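You operate a simulated robot arm through the tools that you are given. There is no shell and no other tool. Be economical: measure what you need, move in short steps, check, and stop when the job is done.

You run a simulated robot arm. Do the job below in one go: nothing can be reset, and whatever is moved stays where it is left.

TASK
Zero the height display on the silver setting block.
Fine: touch it with the plunger first; swing the plate out and put the block back.

It is judged by the outcome, as a careful person would: the job done as asked, and still so three seconds after it is handed in. It fails if anything else is knocked over, pushed out of place, dropped, spilled or broken.

THE ROBOT
A 7-joint arm with a two-finger parallel gripper, fixed in place. Base frame: the origin is at the foot of the arm, x ahead of it, y to its left, z up; the work surface is at about z = 866. Units: mm, degrees, N and s.
With the tool pointing down near the work surface it reaches from about 240 to 680 mm from the base axis. Its first joint turns from -66.0 to 66.0 degrees. Payload 2.4 kg.
The TCP is the grasp point between the finger pads, 30 mm short of the fingertips. In the tool frame z runs along the fingers and y along their closing line. Largest opening 94 mm; finger width 28, thickness 10; the body of the gripper, 50 by 96 mm, starts 55 mm behind the TCP.
Orientation is that of the tool frame in the base frame, as a unit quaternion [x, y, z, w]. With the fingers straight down and closing along the base's y, the tool's x points along the base's -x, its y along +y and its z along -z.

THE INTERFACE
- The arm moves only by the tool move_arm. Its argument "commands" is a list of rows, each a list of 7 numbers: the shift along the tool's x, y, z in mm, then the turn, a rotation vector about the tool's x, y, z in degrees, then the finger opening in mm, from 0 to 94. In form: [[x, y, z, wx, wy, wz, fingers], ...]. A call has 1 to 10 rows; each row shifts and turns the commanded pose from where the row before left it, along the tool's axes as they then stand. Rows are played at 5 a second. More than 50 mm and 8.6 degrees between two rows, or a gripper value outside its range, and nothing of the call is played. A pose out of reach is approached as far as the arm can. The call stops where the force on the tool passes 40 N (or 10 N more than at its start, if that is more) or the arm is blocked; 0.2 s more then pass. The fingers move at their own pace (about 153 mm/s each) and stop on an object; they squeeze with about 41 N. The grip force told is the motor's: it shows also when the fingers shut on nothing. Time passes only in rows, and 0.2 s behind the last, so rows that do not move let the fingers close. It gives the time, the measured TCP pose, the force on the tool (base axes), the opening and the grip force at its end, in the units of the frame above (readings bear some noise), and new pictures: "pictures" is both (left out), scene, wrist or none.
- Cameras (640 x 400 px; columns grow to the right, rows downward): "scene" is fixed at [24.7, 459.5, 1453.2]; the picture's right is [-0.88, -0.47, 0.00], its down [-0.24, 0.44, -0.87] and it looks along [0.41, -0.76, -0.50] (base axes); focal length 294 px, centre (320, 200). "wrist" rides on the gripper at [76, 14, -103] in the tool frame; the picture's right is [-0.18, 0.98, 0.00], its down [-0.75, -0.14, -0.64] and it looks along [-0.63, -0.12, 0.77] (tool axes); focal length 243 px, centre (320, 200). There is no depth. A picture from a camera that has moved, and an enlarged one, comes with that camera's place and axes in the base frame and with its lens.
- close_up(camera, box): a new picture of the part [left, top, right, bottom] of that camera's present view, enlarged. The clock stands still meanwhile.
- close_job(): hands the job in; it is judged then, once.

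Work in short steps. Places have to be worked out from the pictures, the camera data and where the tool is seen: move nearer, look again, correct. Check each grasp and each placing, and mend what went wrong. You have 120 turns and 170 pictures in all, those below and enlarged ones among them. Open the gripper and draw the arm clear of the work before you hand the job in, unless the task says otherwise; then end with one line.

The tools are called after ">>>" as name(argument=value, ...) on one line, values as JSON. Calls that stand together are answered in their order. move_arm: Moves the arm, as the interface text tells. Its arguments: {"type":"object","properties":{"commands":{"type":"array"},"pictures":{"type":"string","enum":["both","scene","wrist","none"]}},"required":["commands"]} The other tools are called the same way: close_up (camera, box) takes an enlarged picture of a part of a camera's view; close_job () hands the job in.

At the start:

```text
time_s: 0.0
position: [342.7, 63.8, 1332.0]
ee_rot: [0.0, 1.0, -0.001, 0.001]
wrist_force: [0.8, 0.9, -1.4]
opening: 94.2
grasp_force: 0.2
```

scene: 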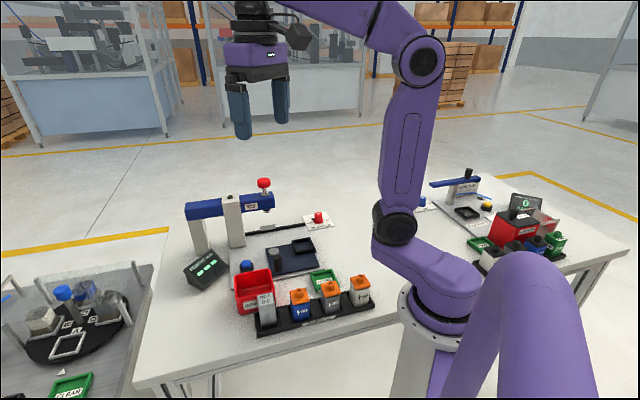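
wrist: 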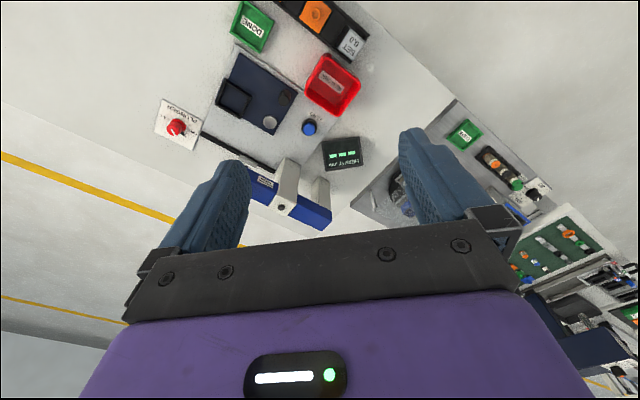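

I'll start by looking closely at the work area in both cameras.

>>> close_up(camera="scene", box=[170, 160, 390, 350])

>>> close_up(camera="wrist", box=[140, 0, 400, 240])

>>> close_up(camera="scene", box=[230, 250, 390, 350])

```text
2.11 times, centred on (280, 255) of scene
camera zoom: at [24.7, 459.5, 1453.2], right [-0.88, -0.47, 0.0], down [-0.24, 0.44, -0.87], along [0.41, -0.76, -0.5], focal length 620 px, centre (404, 84)
```

zoom: 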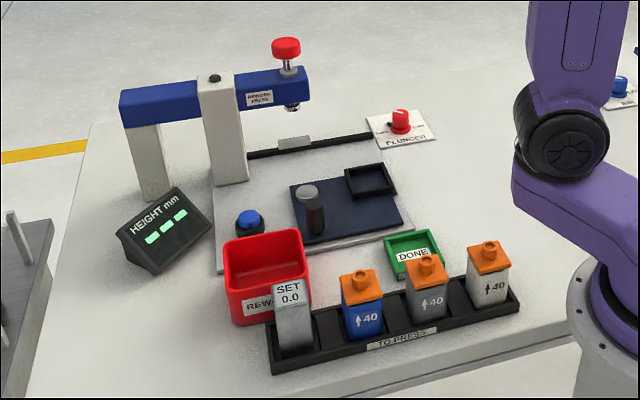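

```text
1.67 times, centred on (270, 120) of wrist
camera zoom: at [265.7, 78.2, 1433.2], right [0.18, 0.98, 0.0], down [0.75, -0.14, 0.64], along [0.63, -0.12, -0.77], focal length 404 px, centre (403, 333)
```

zoom: 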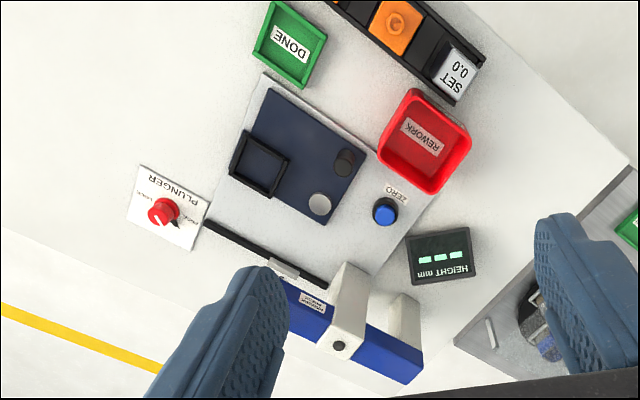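

```text
4.00 times, centred on (310, 300) of scene
camera zoom: at [24.7, 459.5, 1453.2], right [-0.88, -0.47, 0.0], down [-0.24, 0.44, -0.87], along [0.41, -0.76, -0.5], focal length 1178 px, centre (360, -200)
```

zoom: 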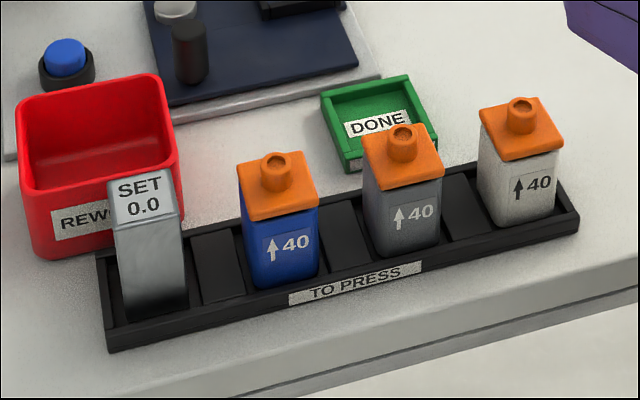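

I'll move back and over toward the plate for a closer look at the press, plate and dial.

>>> move_arm(commands=[[10, -40, 25, 0, 0, 0, 94], [10, -40, 25, 0, 0, 0, 94], [10, -40, 25, 0, 0, 0, 94], [10, -20, 30, 0, 0, 0, 94], [0, 0, 0, 0, 0, 0, 94]])

```text
time_s: 1.2
position: [300.3, -74.9, 1224.4]
ee_rot: [-0.001, 1.0, 0.0, 0.0]
wrist_force: [0.2, 1.0, 0.5]
opening: 94.2
grasp_force: 0.1
camera wrist: at [224.4, -61.4, 1326.2], right [0.18, 0.98, 0.0], down [0.75, -0.14, 0.64], along [0.63, -0.12, -0.77], focal length 243 px, centre (320, 200)
```

scene: 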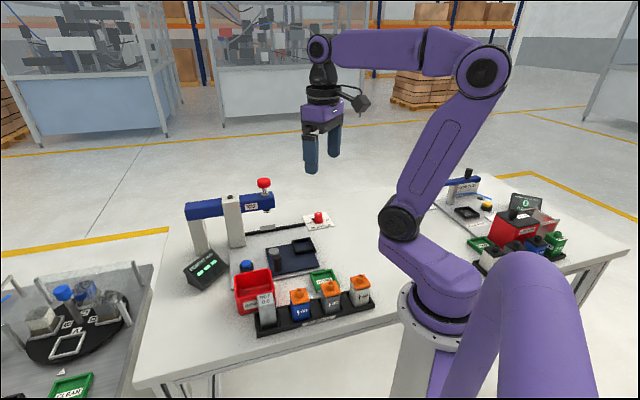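
wrist: 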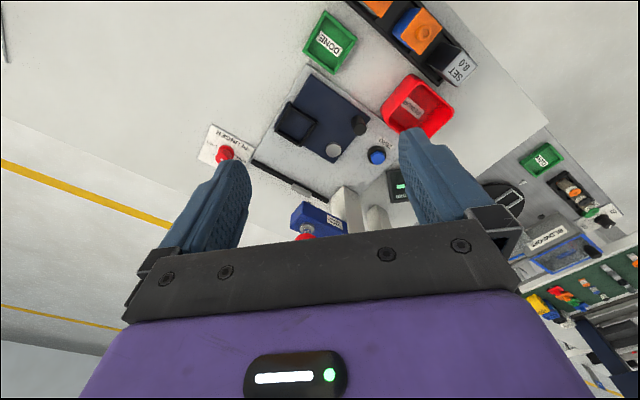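

>>> close_up(camera="wrist", box=[190, 50, 430, 250])

>>> close_up(camera="scene", box=[225, 170, 345, 290])

>>> close_up(camera="wrist", box=[190, 110, 270, 170])

```text
2.00 times, centred on (310, 150) of wrist
camera zoom: at [224.4, -61.4, 1326.2], right [0.18, 0.98, 0.0], down [0.75, -0.14, 0.64], along [0.63, -0.12, -0.77], focal length 485 px, centre (340, 300)
```

zoom: 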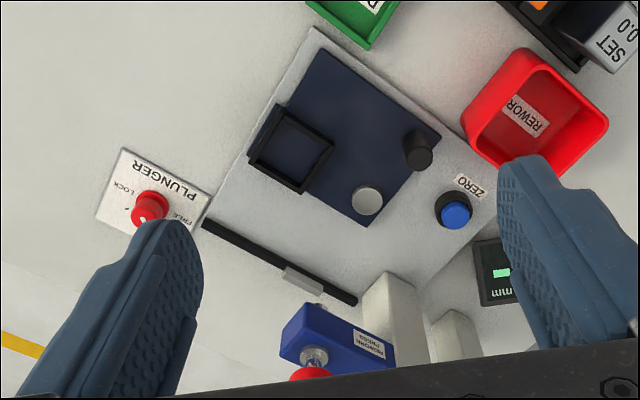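

```text
3.33 times, centred on (285, 230) of scene
camera zoom: at [24.7, 459.5, 1453.2], right [-0.88, -0.47, 0.0], down [-0.24, 0.44, -0.87], along [0.41, -0.76, -0.5], focal length 982 px, centre (437, 100)
```

zoom: 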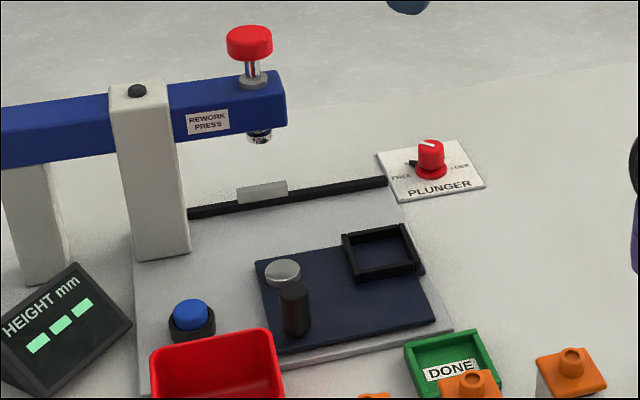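

```text
6.67 times, centred on (230, 140) of wrist
camera zoom: at [224.4, -61.4, 1326.2], right [0.18, 0.98, 0.0], down [0.75, -0.14, 0.64], along [0.63, -0.12, -0.77], focal length 1618 px, centre (920, 600)
```

zoom: 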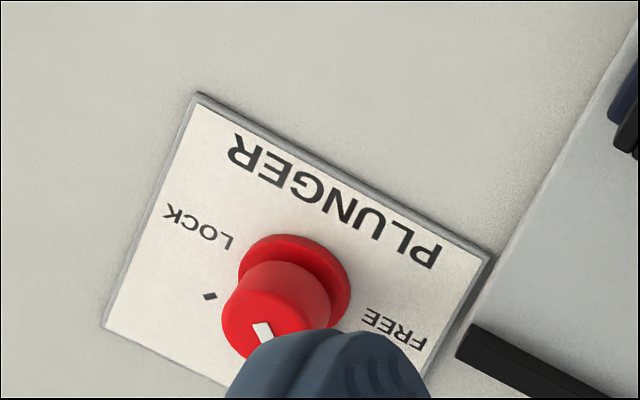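

>>> close_up(camera="scene", box=[295, 200, 343, 230])

>>> move_arm(commands=[[0, -40, 20, 0, 0, 0, 94], [0, -40, 20, 0, 0, 0, 94], [0, -20, 20, 0, 0, 0, 94], [0, 0, 0, 0, 0, 0, 94]], pictures="wrist")

```text
13.33 times, centred on (319, 215) of scene
camera zoom: at [24.7, 459.5, 1453.2], right [-0.88, -0.47, 0.0], down [-0.24, 0.44, -0.87], along [0.41, -0.76, -0.5], focal length 3927 px, centre (333, 0)
```

zoom: 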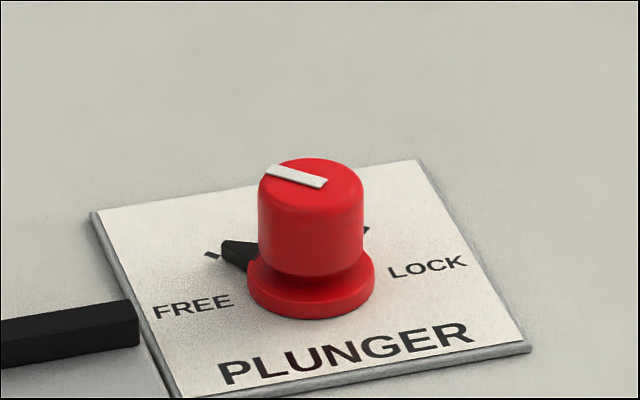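

```text
time_s: 2.2
position: [302.9, -175.7, 1166.6]
ee_rot: [0.0, 1.0, 0.0, 0.0]
wrist_force: [-0.1, 0.3, 0.8]
opening: 93.8
grasp_force: 0.1
camera wrist: at [226.2, -162.1, 1269.1], right [0.18, 0.98, 0.0], down [0.75, -0.14, 0.64], along [0.63, -0.12, -0.77], focal length 243 px, centre (320, 200)
```

wrist: 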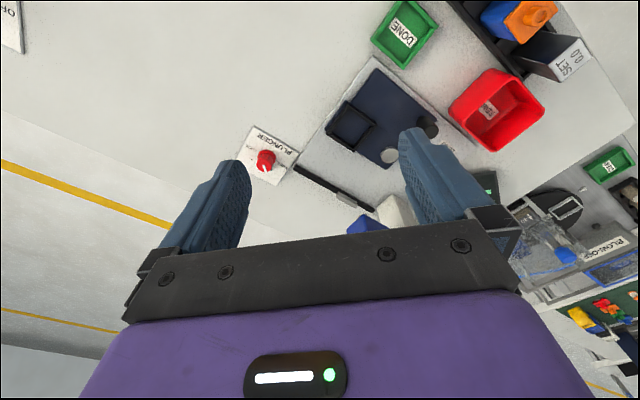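

>>> close_up(camera="wrist", box=[230, 115, 310, 195])

>>> close_up(camera="wrist", box=[280, 60, 440, 220])

```text
5.00 times, centred on (270, 155) of wrist
camera zoom: at [226.2, -162.1, 1269.1], right [0.18, 0.98, 0.0], down [0.75, -0.14, 0.64], along [0.63, -0.12, -0.77], focal length 1213 px, centre (570, 425)
```

zoom: 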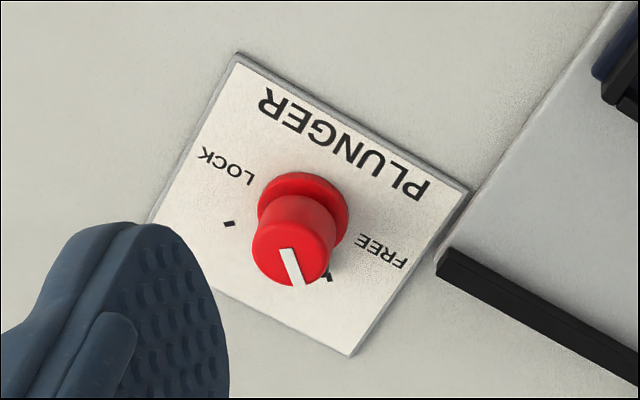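

```text
2.50 times, centred on (360, 140) of wrist
camera zoom: at [226.2, -162.1, 1269.1], right [0.18, 0.98, 0.0], down [0.75, -0.14, 0.64], along [0.63, -0.12, -0.77], focal length 606 px, centre (220, 350)
```

zoom: 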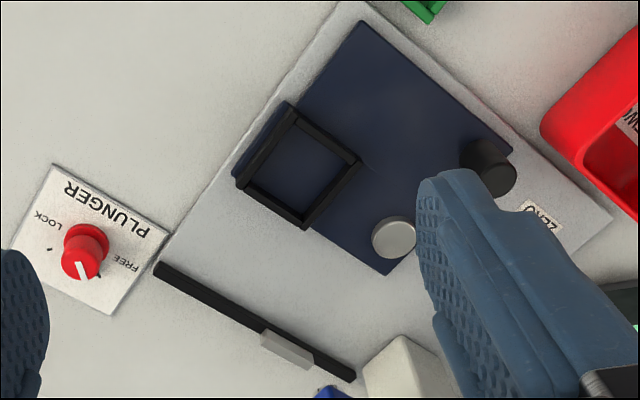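

The plunger is at FREE, the plate appears to pivot on the silver disc, and the SET block is around (336, 117). I'll move above the block to measure it.

>>> move_arm(commands=[[-3, 42, 5, 0, 0, 0, 94], [-3, 42, 5, 0, 0, 7.5, 94], [-3, 42, 5, 0, 0, 0, 94], [-3, 42, 5, 0, 0, 0, 94], [-3, 42, 5, 0, 0, 0, 94], [-3, 42, 5, 0, 0, 0, 94], [-3, 42, 5, 0, 0, 0, 94], [0, 0, 0, 0, 0, 0, 94]])

```text
time_s: 4.0
position: [350.0, 111.6, 1132.7]
ee_rot: [0.065, 0.998, 0.0, 0.0]
wrist_force: [-0.5, 1.5, 0.1]
opening: 94.1
grasp_force: 0.1
camera wrist: at [276.2, 134.8, 1234.2], right [0.31, 0.95, 0.0], down [0.73, -0.24, 0.64], along [0.61, -0.2, -0.77], focal length 243 px, centre (320, 200)
```

scene: 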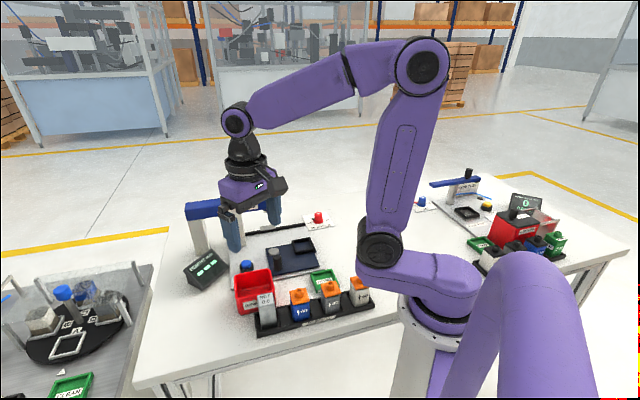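
wrist: 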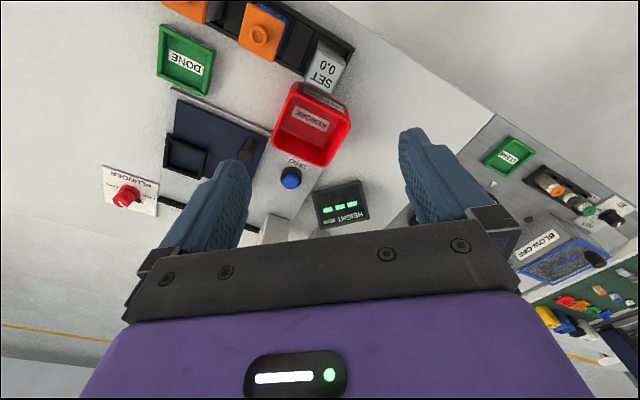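

>>> move_arm(commands=[[0, 0, 0, 0, 0, 7.5, 94], [0, 0, 0, 0, 0, 7.5, 94], [0, 0, 0, 0, 0, 7.5, 94], [0, 0, 0, 0, 0, 7.5, 94], [0, 0, 0, 0, 0, 7.5, 94], [0, 0, 0, 0, 0, 0, 94]], pictures="wrist")

```text
time_s: 5.4
position: [350.9, 113.5, 1132.0]
ee_rot: [0.384, 0.923, 0.0, -0.001]
wrist_force: [-0.4, 0.2, 0.8]
opening: 94.1
grasp_force: 0.1
camera wrist: at [306.5, 176.5, 1233.8], right [0.83, 0.56, 0.0], down [0.43, -0.63, 0.64], along [0.36, -0.53, -0.77], focal length 243 px, centre (320, 200)
```

wrist: 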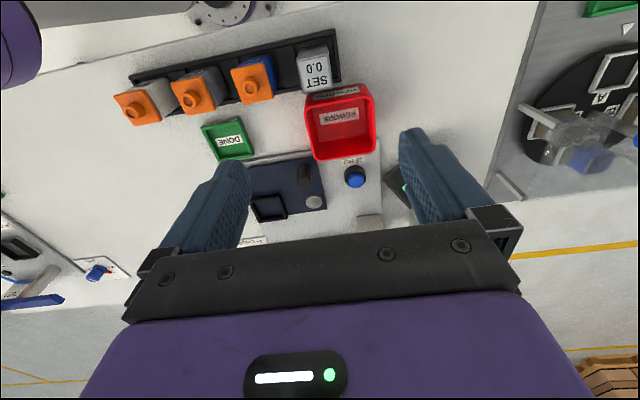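

The tool is nearly above the SET block. I'll descend and turn a few degrees more to match the tray.

>>> move_arm(commands=[[0, 0, 30, 0, 0, 4, 94], [0, 0, 40, 0, 0, 0, 94], [0, 0, 0, 0, 0, 0, 94]])

>>> close_up(camera="wrist", box=[220, 20, 440, 180])

```text
time_s: 6.2
position: [348.1, 113.1, 1060.2]
ee_rot: [0.416, 0.909, 0.0, 0.0]
wrist_force: [0.4, -1.5, -0.3]
opening: 93.8
grasp_force: 0.0
camera wrist: at [307.5, 178.4, 1162.6], right [0.86, 0.51, 0.0], down [0.39, -0.66, 0.64], along [0.32, -0.55, -0.77], focal length 243 px, centre (320, 200)
```

scene: 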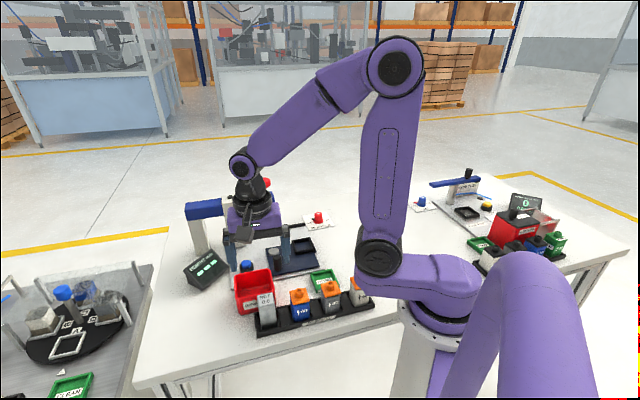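
wrist: 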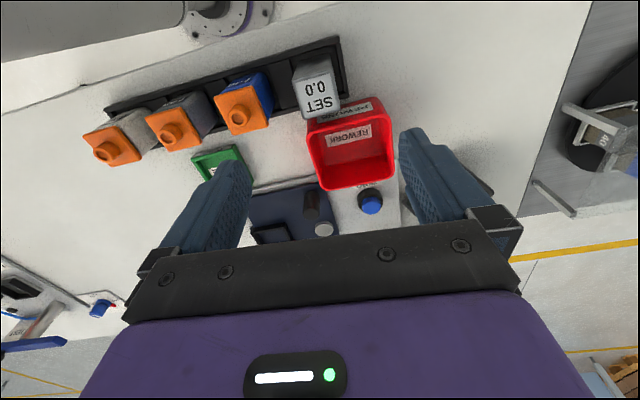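

```text
2.50 times, centred on (330, 100) of wrist
camera zoom: at [307.5, 178.4, 1162.6], right [0.86, 0.51, 0.0], down [0.39, -0.66, 0.64], along [0.32, -0.55, -0.77], focal length 606 px, centre (295, 450)
```

zoom: 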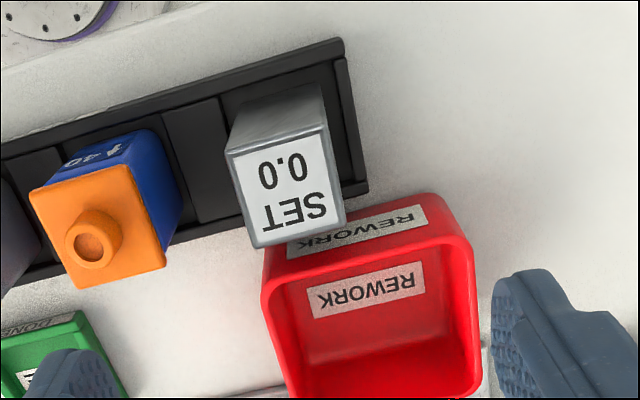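

The block is about 35 mm square, turned 45°. I'll undo the 4° turn, center, narrow to 68 mm so the inner finger clears the blue part, and descend a bit.

>>> move_arm(commands=[[0, 0, 0, 0, 0, -4.2, 68], [9, -2, 25, 0, 0, 0, 68], [0, 0, 30, 0, 0, 0, 68], [0, 0, 0, 0, 0, 0, 68]])

>>> close_up(camera="scene", box=[220, 200, 380, 340])

```text
time_s: 7.2
position: [343.6, 117.9, 1005.4]
ee_rot: [0.381, 0.925, 0.0, 0.0]
wrist_force: [-0.3, 0.8, 0.5]
opening: 68.0
grasp_force: 0.1
camera wrist: at [297.9, 182.2, 1107.4], right [0.82, 0.57, 0.0], down [0.44, -0.63, 0.64], along [0.36, -0.53, -0.77], focal length 243 px, centre (320, 200)
```

scene: 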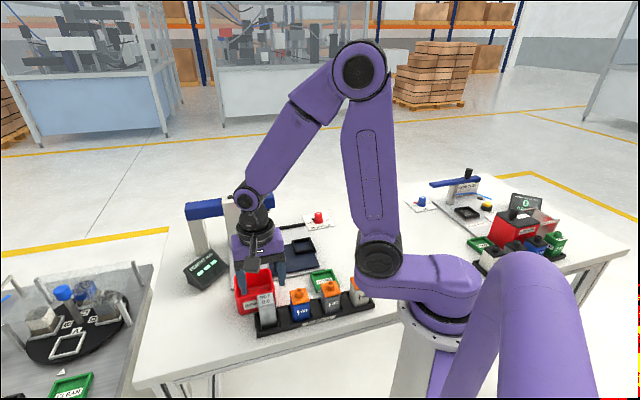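
wrist: 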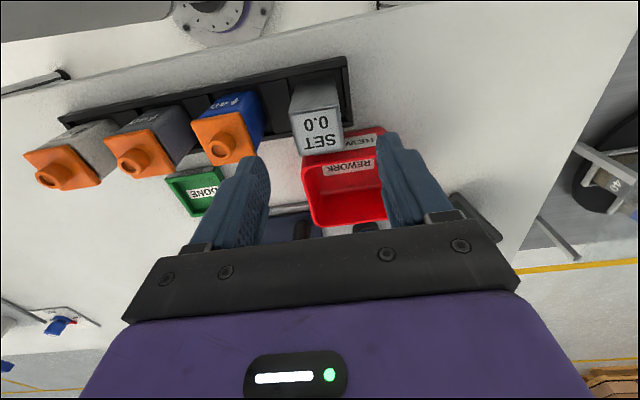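

```text
2.86 times, centred on (300, 270) of scene
camera zoom: at [24.7, 459.5, 1453.2], right [-0.88, -0.47, 0.0], down [-0.24, 0.44, -0.87], along [0.41, -0.76, -0.5], focal length 842 px, centre (377, 0)
```

zoom: 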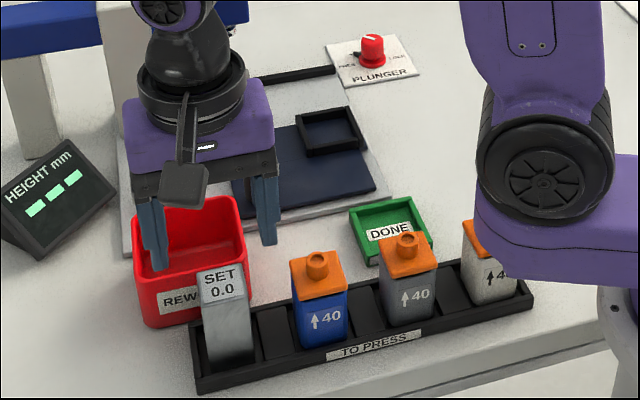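

>>> move_arm(commands=[[6, -2.5, 0, 0, 0, 0, 68], [0, 0, 25, 0, 0, 0, 68], [0, 0, 0, 0, 0, 0, 68]])

>>> close_up(camera="wrist", box=[180, 50, 460, 250])

>>> close_up(camera="scene", box=[220, 230, 340, 340])

```text
time_s: 8.0
position: [333.6, 120.1, 982.3]
ee_rot: [0.381, 0.925, 0.0, 0.0]
wrist_force: [0.0, 0.3, 0.2]
opening: 68.1
grasp_force: 0.0
camera wrist: at [290.2, 183.7, 1084.5], right [0.82, 0.57, 0.0], down [0.43, -0.63, 0.64], along [0.36, -0.53, -0.77], focal length 243 px, centre (320, 200)
```

scene: 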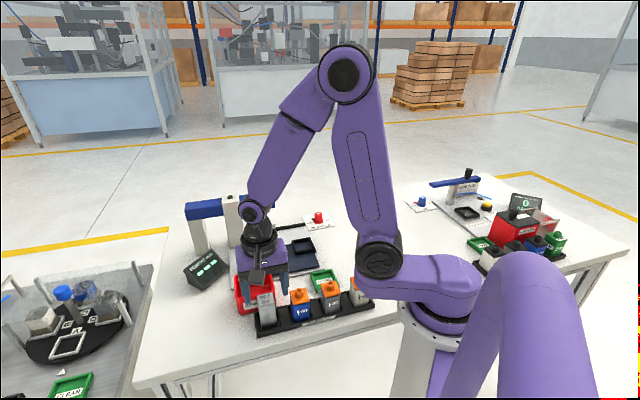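
wrist: 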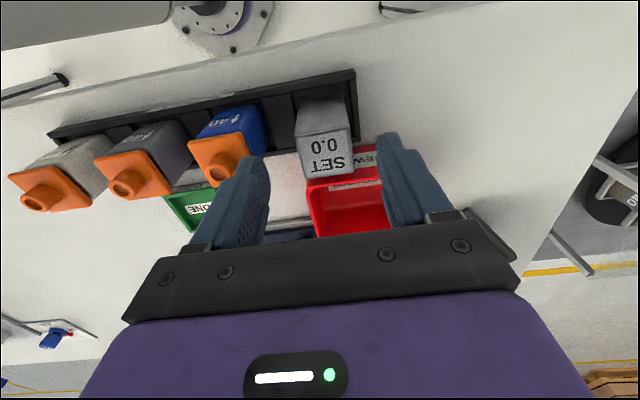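

```text
2.00 times, centred on (320, 150) of wrist
camera zoom: at [290.2, 183.7, 1084.5], right [0.82, 0.57, 0.0], down [0.43, -0.63, 0.64], along [0.36, -0.53, -0.77], focal length 485 px, centre (320, 300)
```

zoom: 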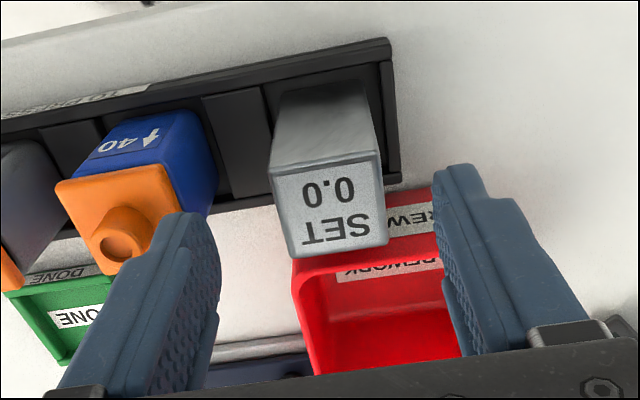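

```text
3.64 times, centred on (280, 285) of scene
camera zoom: at [24.7, 459.5, 1453.2], right [-0.88, -0.47, 0.0], down [-0.24, 0.44, -0.87], along [0.41, -0.76, -0.5], focal length 1071 px, centre (466, -109)
```

zoom: 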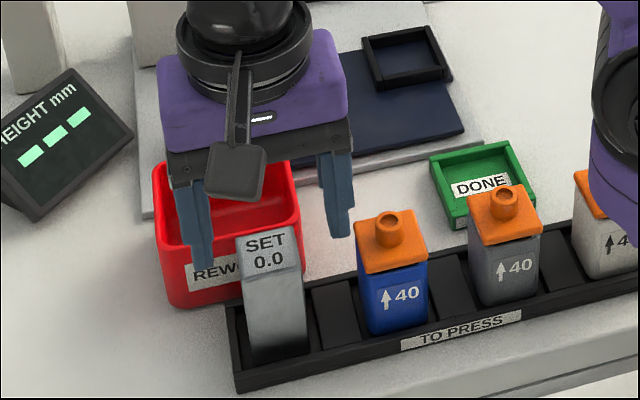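

Nearly centered. I'll shift slightly and lower so the pads straddle the block, then check.

>>> move_arm(commands=[[-1, 2.5, 0, 0, 0, 0, 68], [0, 0, 12, 0, 0, 0, 68], [0, 0, 10, 0, 0, 0, 68], [0, 0, 0, 0, 0, 0, 68]])

>>> close_up(camera="wrist", box=[180, 50, 460, 250])

>>> close_up(camera="scene", box=[220, 230, 340, 340])

```text
time_s: 9.0
position: [338.9, 123.7, 961.0]
ee_rot: [0.381, 0.925, -0.001, 0.0]
wrist_force: [0.0, -0.2, -0.2]
opening: 68.1
grasp_force: 0.2
camera wrist: at [293.7, 186.0, 1062.3], right [0.82, 0.57, 0.0], down [0.44, -0.63, 0.64], along [0.36, -0.53, -0.77], focal length 243 px, centre (320, 200)
```

scene: 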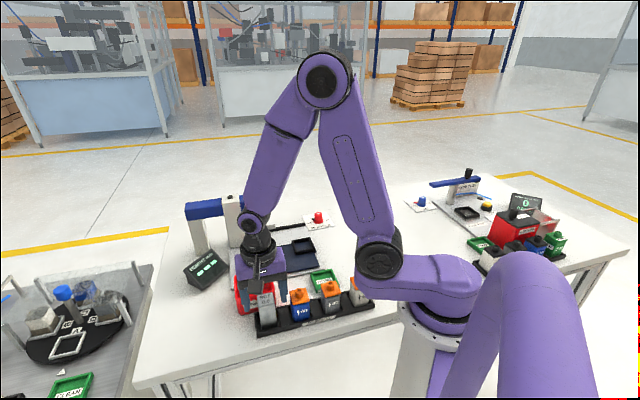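
wrist: 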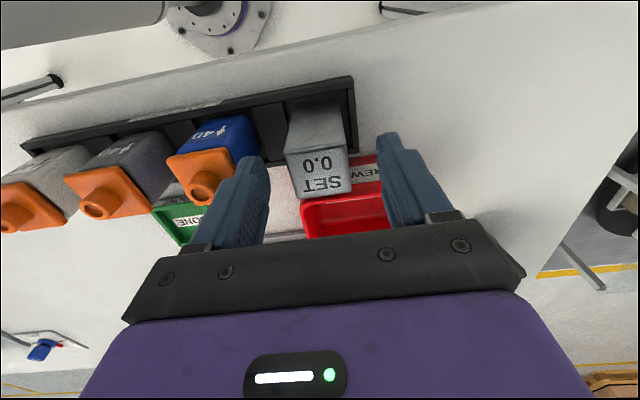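

```text
2.00 times, centred on (320, 150) of wrist
camera zoom: at [293.7, 186.0, 1062.3], right [0.82, 0.57, 0.0], down [0.44, -0.63, 0.64], along [0.36, -0.53, -0.77], focal length 485 px, centre (320, 300)
```

zoom: 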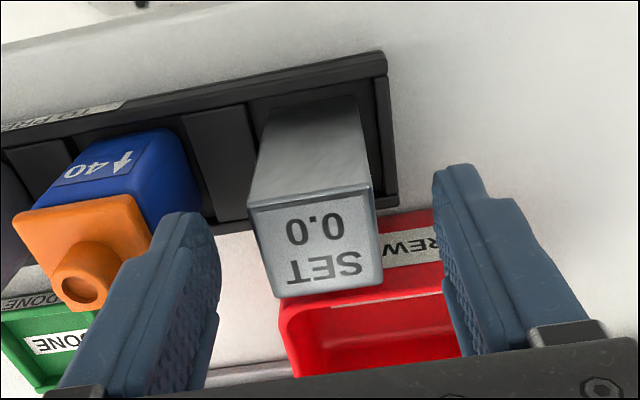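

```text
3.64 times, centred on (280, 285) of scene
camera zoom: at [24.7, 459.5, 1453.2], right [-0.88, -0.47, 0.0], down [-0.24, 0.44, -0.87], along [0.41, -0.76, -0.5], focal length 1071 px, centre (466, -109)
```

zoom: 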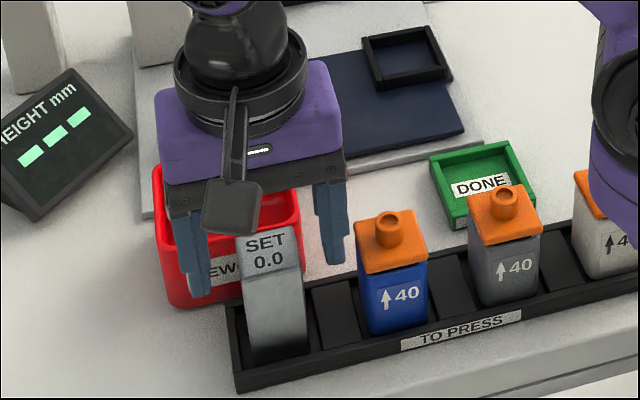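

The block top lies between the pads and centered. I'll lower 15 mm more and close.

>>> move_arm(commands=[[0, 0, 8, 0, 0, 0, 68], [0, 0, 7, 0, 0, 0, 68], [0, 0, 0, 0, 0, 0, 50], [0, 0, 0, 0, 0, 0, 20], [0, 0, 0, 0, 0, 0, 20], [0, 0, 0, 0, 0, 0, 20]])

>>> close_up(camera="scene", box=[220, 230, 340, 340])

```text
time_s: 10.4
position: [339.1, 122.2, 942.3]
ee_rot: [0.381, 0.924, 0.0, 0.001]
wrist_force: [-0.1, -0.6, 0.4]
opening: 39.9
grasp_force: 40.5
camera wrist: at [294.6, 184.8, 1045.4], right [0.82, 0.57, 0.0], down [0.44, -0.63, 0.64], along [0.36, -0.53, -0.77], focal length 243 px, centre (320, 200)
```

scene: 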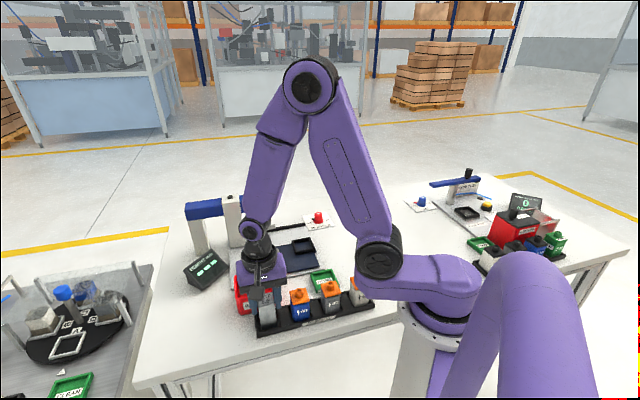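
wrist: 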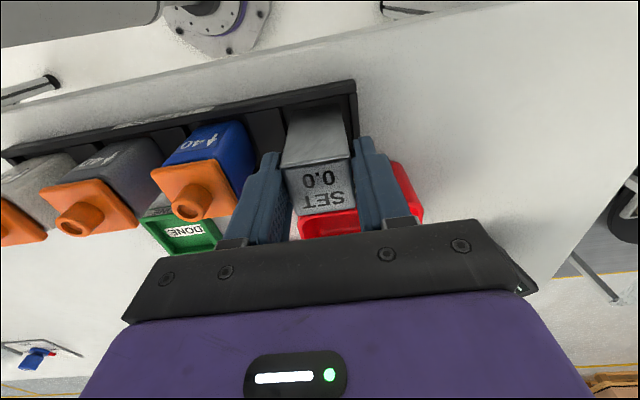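

```text
3.64 times, centred on (280, 285) of scene
camera zoom: at [24.7, 459.5, 1453.2], right [-0.88, -0.47, 0.0], down [-0.24, 0.44, -0.87], along [0.41, -0.76, -0.5], focal length 1071 px, centre (466, -109)
```

zoom: 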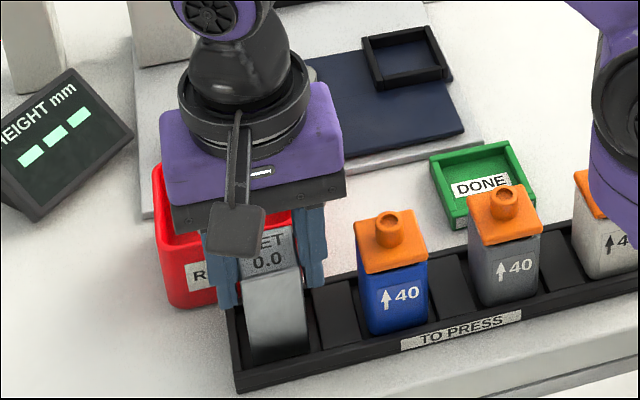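

Block gripped (40 mm wide, 40 N). Lift straight up and check.

>>> move_arm(commands=[[0, 0, -15, 0, 0, 0, 20], [0, 0, -30, 0, 0, 0, 20], [0, 0, -40, 0, 0, 0, 20], [0, 0, -30, 0, 0, 0, 20], [0, 0, 0, 0, 0, 0, 20]])

>>> close_up(camera="scene", box=[220, 200, 340, 340])

```text
time_s: 11.6
position: [340.5, 122.4, 1058.4]
ee_rot: [0.382, 0.924, 0.0, 0.0]
wrist_force: [0.6, 0.0, -2.3]
opening: 40.1
grasp_force: 41.2
camera wrist: at [296.2, 184.9, 1161.0], right [0.82, 0.57, 0.0], down [0.44, -0.63, 0.64], along [0.36, -0.53, -0.77], focal length 243 px, centre (320, 200)
```

scene: 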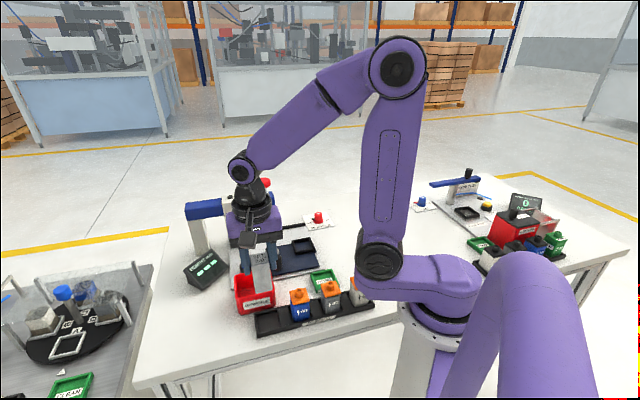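
wrist: 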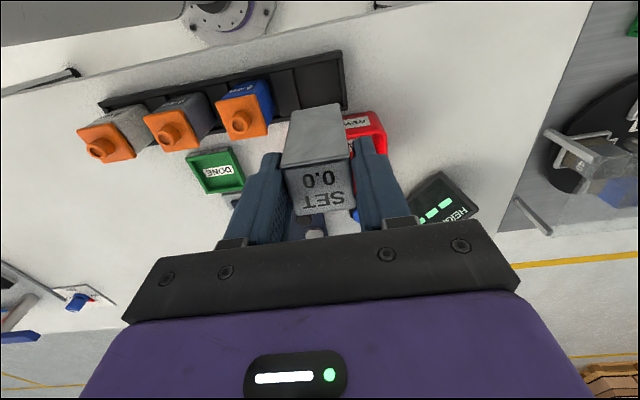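

```text
2.86 times, centred on (280, 270) of scene
camera zoom: at [24.7, 459.5, 1453.2], right [-0.88, -0.47, 0.0], down [-0.24, 0.44, -0.87], along [0.41, -0.76, -0.5], focal length 842 px, centre (434, 0)
```

zoom: 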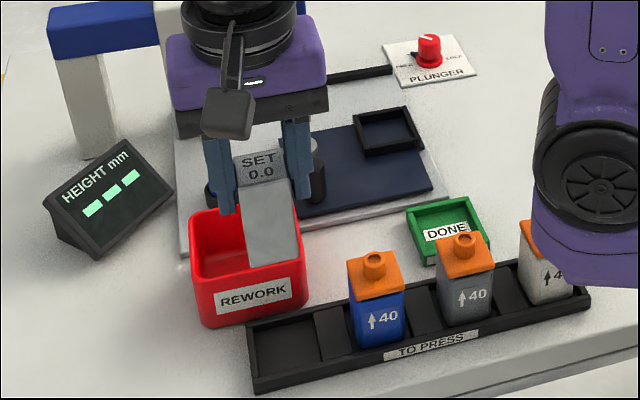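

Held well. Nest is around (395, -140), also at 45°. I'll carry the block above it at this height.

>>> move_arm(commands=[[-37, -24.5, 0, 0, 0, 0, 20], [-37, -24.5, 0, 0, 0, 0, 20], [-37, -24.5, 0, 0, 0, 0, 20], [-37, -24.5, 0, 0, 0, 0, 20], [-37, -24.5, 0, 0, 0, 0, 20], [-37, -24.5, 0, 0, 0, 0, 20], [0, 0, 0, 0, 0, 0, 20]])

>>> close_up(camera="scene", box=[220, 180, 360, 300])

>>> close_up(camera="wrist", box=[200, 60, 440, 240])

```text
time_s: 13.2
position: [396.1, -139.5, 1062.7]
ee_rot: [0.381, 0.925, -0.001, 0.0]
wrist_force: [-0.2, -0.7, -3.4]
opening: 40.2
grasp_force: 41.4
camera wrist: at [350.9, -76.2, 1163.7], right [0.82, 0.57, 0.0], down [0.44, -0.63, 0.64], along [0.36, -0.53, -0.77], focal length 243 px, centre (320, 200)
```

scene: 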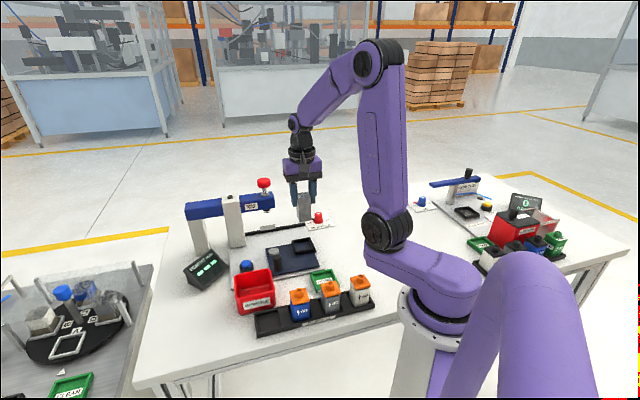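
wrist: 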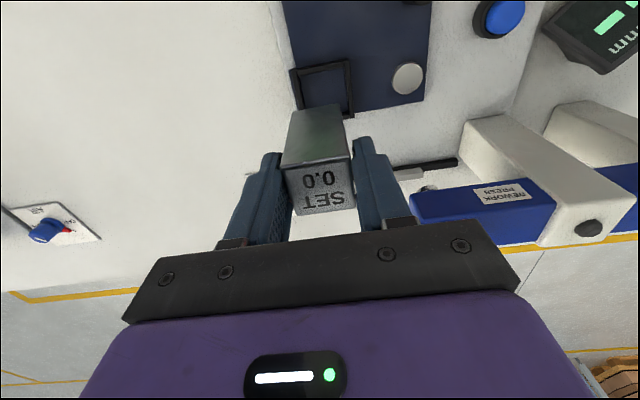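

```text
3.33 times, centred on (290, 240) of scene
camera zoom: at [24.7, 459.5, 1453.2], right [-0.88, -0.47, 0.0], down [-0.24, 0.44, -0.87], along [0.41, -0.76, -0.5], focal length 982 px, centre (420, 67)
```

zoom: 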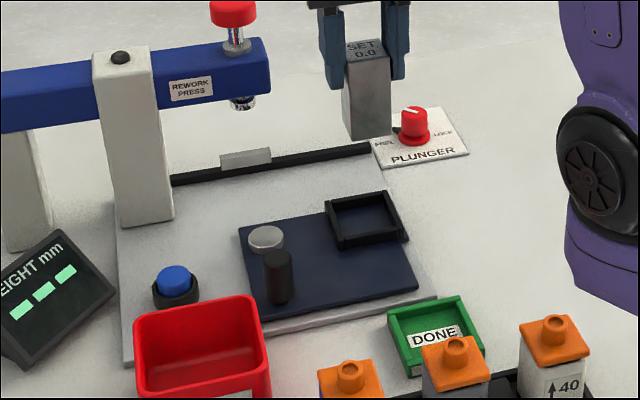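

```text
2.22 times, centred on (320, 150) of wrist
camera zoom: at [350.9, -76.2, 1163.7], right [0.82, 0.57, 0.0], down [0.44, -0.63, 0.64], along [0.36, -0.53, -0.77], focal length 539 px, centre (320, 311)
```

zoom: 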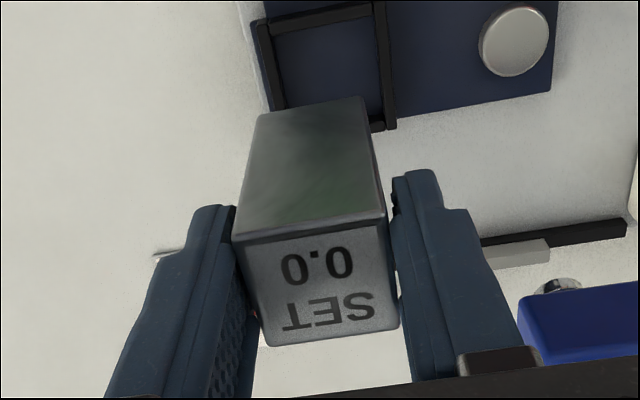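

The wrist view puts the nest center a few mm off the tool axis. I'll correct and descend to just above the nest for a finer look.

>>> move_arm(commands=[[-4, 2.5, 25, 0, 0, 0, 20], [0, 0, 30, 0, 0, 0, 20], [0, 0, 0, 0, 0, 0, 20]])

>>> close_up(camera="scene", box=[250, 190, 340, 280])

>>> close_up(camera="wrist", box=[220, 40, 420, 200])

```text
time_s: 14.0
position: [399.7, -136.2, 1002.6]
ee_rot: [0.381, 0.925, 0.0, 0.0]
wrist_force: [0.2, 0.1, -3.8]
opening: 40.0
grasp_force: 41.4
camera wrist: at [355.3, -73.8, 1105.5], right [0.82, 0.57, 0.0], down [0.44, -0.63, 0.64], along [0.36, -0.53, -0.77], focal length 243 px, centre (320, 200)
```

scene: 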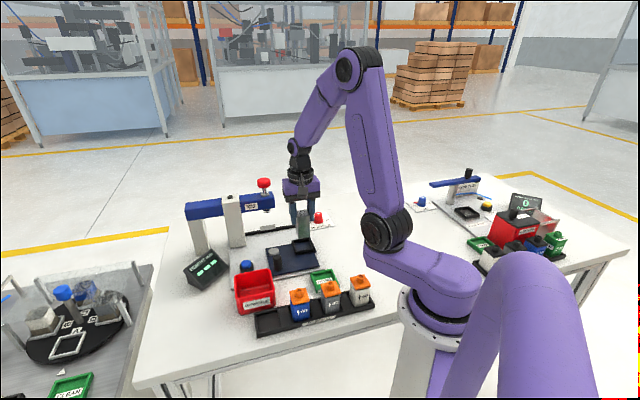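
wrist: 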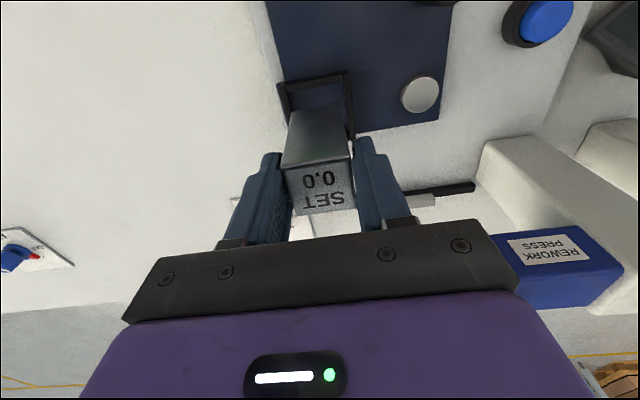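

```text
4.44 times, centred on (295, 235) of scene
camera zoom: at [24.7, 459.5, 1453.2], right [-0.88, -0.47, 0.0], down [-0.24, 0.44, -0.87], along [0.41, -0.76, -0.5], focal length 1309 px, centre (431, 44)
```

zoom: 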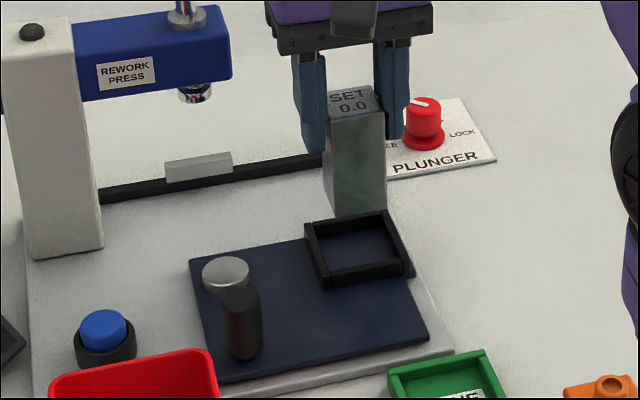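

```text
2.50 times, centred on (320, 120) of wrist
camera zoom: at [355.3, -73.8, 1105.5], right [0.82, 0.57, 0.0], down [0.44, -0.63, 0.64], along [0.36, -0.53, -0.77], focal length 606 px, centre (320, 400)
```

zoom: 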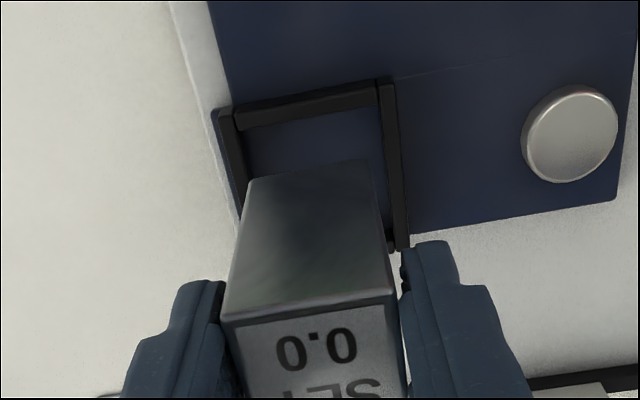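

Close to aligned. I'll nudge and descend 22 mm more, then look again from both cameras.

>>> move_arm(commands=[[-1.5, -1.5, 10, 0, 0, 0, 20], [0, 0, 12, 0, 0, 0, 20], [0, 0, 0, 0, 0, 0, 20]], pictures="none")

>>> close_up(camera="scene", box=[270, 200, 340, 270])

>>> close_up(camera="wrist", box=[240, 60, 400, 220])

```text
time_s: 14.8
position: [398.5, -138.8, 980.0]
ee_rot: [0.381, 0.925, 0.0, 0.0]
wrist_force: [-0.8, -0.8, -3.3]
opening: 39.8
grasp_force: 40.9
```

```text
5.71 times, centred on (305, 235) of scene
camera zoom: at [24.7, 459.5, 1453.2], right [-0.88, -0.47, 0.0], down [-0.24, 0.44, -0.87], along [0.41, -0.76, -0.5], focal length 1683 px, centre (406, 0)
```

zoom: 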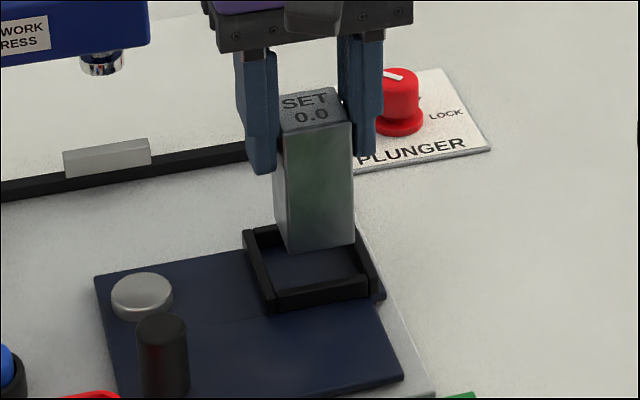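

```text
2.50 times, centred on (320, 140) of wrist
camera zoom: at [354.0, -76.3, 1083.5], right [0.82, 0.57, 0.0], down [0.43, -0.63, 0.64], along [0.36, -0.53, -0.77], focal length 606 px, centre (320, 350)
```

zoom: 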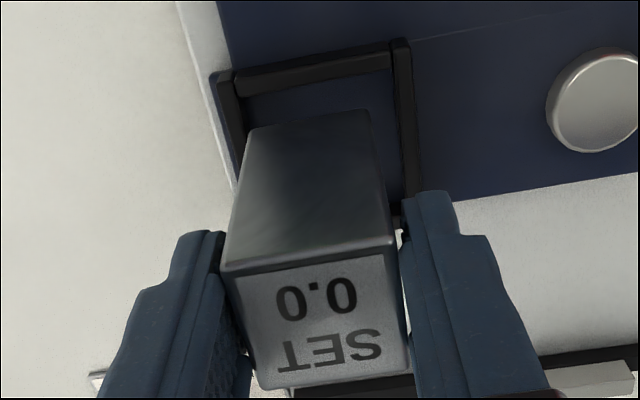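

>>> move_arm(commands=[[-3, 1.5, 0, 0, 0, 0, 20], [0, 0, 10, 0, 0, 0, 20], [0, 0, 0, 0, 0, 0, 20]], pictures="none")

>>> close_up(camera="scene", box=[280, 215, 330, 265])

>>> close_up(camera="wrist", box=[250, 60, 390, 200])

```text
time_s: 15.6
position: [401.6, -139.8, 971.7]
ee_rot: [0.381, 0.924, -0.001, 0.0]
wrist_force: [-0.4, 0.6, -3.4]
opening: 40.0
grasp_force: 41.0
```

```text
8.00 times, centred on (305, 240) of scene
camera zoom: at [24.7, 459.5, 1453.2], right [-0.88, -0.47, 0.0], down [-0.24, 0.44, -0.87], along [0.41, -0.76, -0.5], focal length 2356 px, centre (440, -120)
```

zoom: 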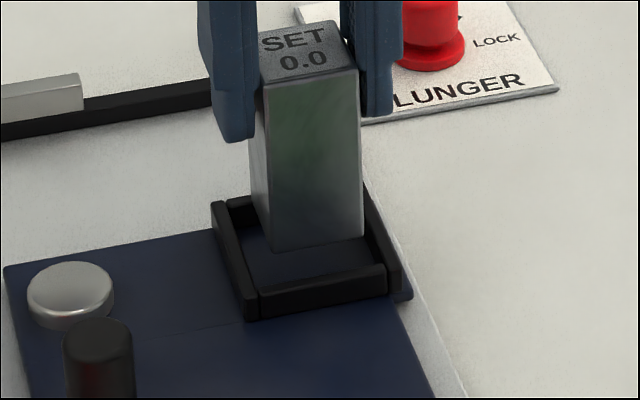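

```text
2.86 times, centred on (320, 130) of wrist
camera zoom: at [357.0, -77.5, 1073.8], right [0.82, 0.57, 0.0], down [0.44, -0.63, 0.64], along [0.36, -0.53, -0.77], focal length 693 px, centre (320, 400)
```

zoom: 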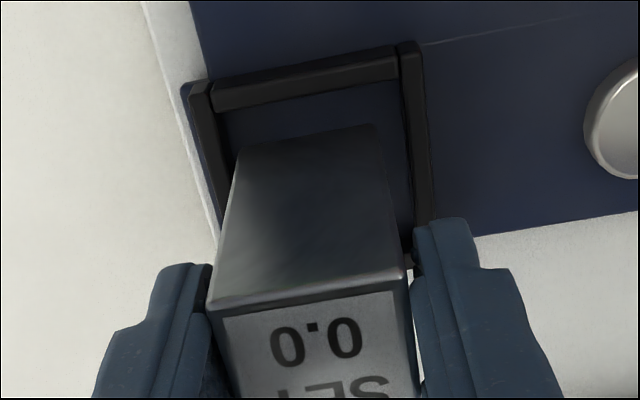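

Block sits over the nest opening with ~5 mm clearance each way. Lower into it and check.

>>> move_arm(commands=[[0, 0, 6, 0, 0, 0, 20], [0, 0, 6, 0, 0, 0, 20], [0, 0, 0, 0, 0, 0, 20]], pictures="none")

>>> close_up(camera="scene", box=[280, 215, 330, 265])

>>> close_up(camera="wrist", box=[250, 60, 390, 200])

```text
time_s: 16.4
position: [400.8, -140.5, 958.5]
ee_rot: [0.381, 0.925, 0.0, 0.001]
wrist_force: [0.0, -0.6, -2.7]
opening: 40.6
grasp_force: 41.6
```

```text
8.00 times, centred on (305, 240) of scene
camera zoom: at [24.7, 459.5, 1453.2], right [-0.88, -0.47, 0.0], down [-0.24, 0.44, -0.87], along [0.41, -0.76, -0.5], focal length 2356 px, centre (440, -120)
```

zoom: 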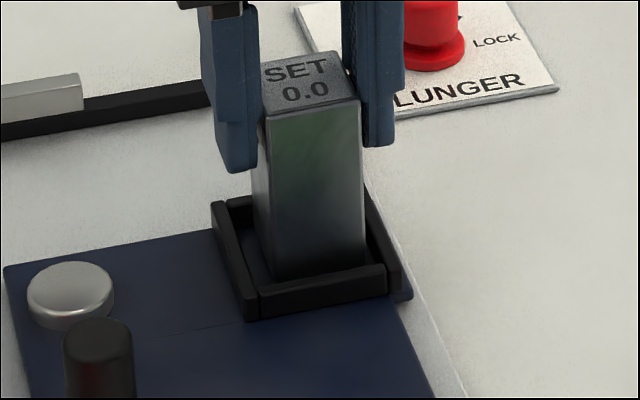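

```text
2.86 times, centred on (320, 130) of wrist
camera zoom: at [356.4, -77.2, 1060.7], right [0.82, 0.57, 0.0], down [0.44, -0.63, 0.64], along [0.36, -0.53, -0.77], focal length 693 px, centre (320, 400)
```

zoom: 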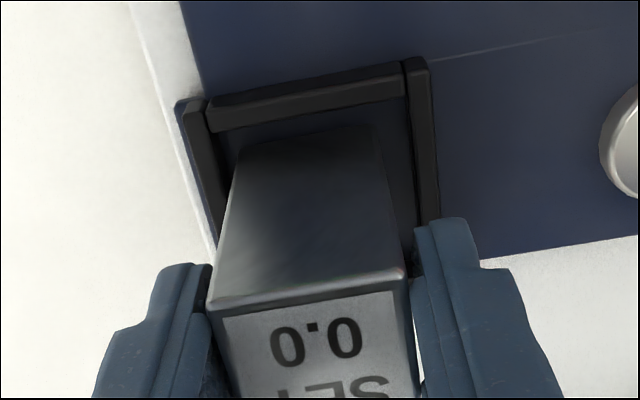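

It's inside the rim. Continue down in small steps until contact.

>>> move_arm(commands=[[0, 0.5, 4, 0, 0, 0, 20], [0, 0, 2, 0, 0, 0, 20], [0, 0, 0, 0, 0, 0, 20]], pictures="none")

>>> close_up(camera="scene", box=[280, 215, 330, 265])

```text
time_s: 17.2
position: [400.0, -140.8, 954.1]
ee_rot: [0.381, 0.925, 0.0, 0.001]
wrist_force: [-0.6, -1.0, -2.9]
opening: 40.1
grasp_force: 40.7
```

```text
8.00 times, centred on (305, 240) of scene
camera zoom: at [24.7, 459.5, 1453.2], right [-0.88, -0.47, 0.0], down [-0.24, 0.44, -0.87], along [0.41, -0.76, -0.5], focal length 2356 px, centre (440, -120)
```

zoom: 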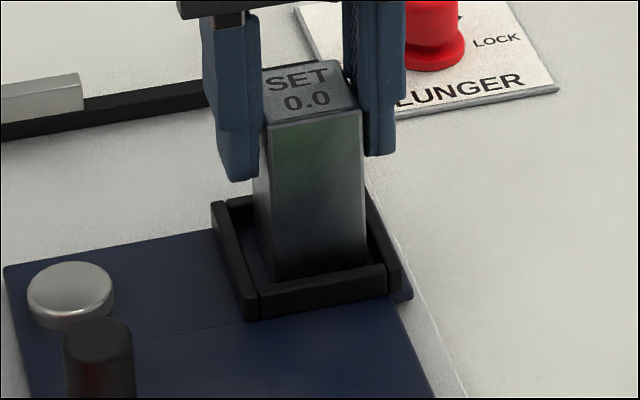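

>>> move_arm(commands=[[0, 0, 3, 0, 0, 0, 20], [0, 0, 0, 0, 0, 0, 20]], pictures="none")

>>> move_arm(commands=[[0, 0, 2, 0, 0, 0, 20], [0, 0, 0, 0, 0, 0, 20]], pictures="none")

>>> move_arm(commands=[[0, 0, 2, 0, 0, 0, 20], [0, 0, 0, 0, 0, 0, 20]], pictures="none")

```text
time_s: 17.8
position: [400.4, -142.3, 951.8]
ee_rot: [0.381, 0.924, 0.0, 0.002]
wrist_force: [-4.5, -3.7, 26.4]
opening: 40.1
grasp_force: 41.1
```

```text
time_s: 18.4
position: [401.6, -141.2, 951.7]
ee_rot: [0.382, 0.924, -0.001, 0.001]
wrist_force: [-4.9, -5.6, 26.2]
opening: 40.0
grasp_force: 40.9
```

```text
time_s: 19.0
position: [401.7, -140.7, 946.5]
ee_rot: [0.381, 0.924, 0.0, 0.0]
wrist_force: [-5.0, -6.6, 27.4]
opening: 40.2
grasp_force: 41.1
```

Contact with the nest floor (≈27 N). Check that it's flat in the nest before releasing.

>>> close_up(camera="scene", box=[280, 215, 330, 265])

>>> close_up(camera="wrist", box=[250, 60, 390, 200])

```text
8.00 times, centred on (305, 240) of scene
camera zoom: at [24.2, 459.5, 1453.2], right [-0.88, -0.47, 0.0], down [-0.23, 0.44, -0.87], along [0.41, -0.76, -0.5], focal length 2356 px, centre (440, -120)
```

zoom: 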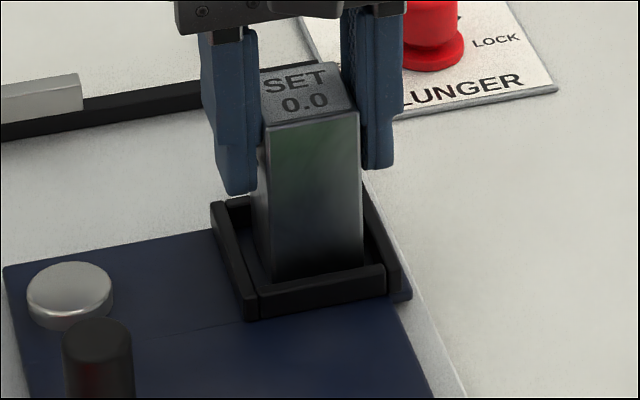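

```text
2.86 times, centred on (320, 130) of wrist
camera zoom: at [356.8, -77.6, 1049.8], right [0.82, 0.57, 0.0], down [0.43, -0.63, 0.64], along [0.36, -0.53, -0.77], focal length 693 px, centre (320, 400)
```

zoom: 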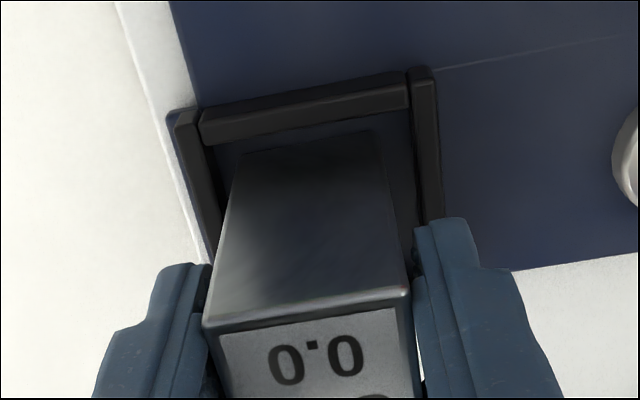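

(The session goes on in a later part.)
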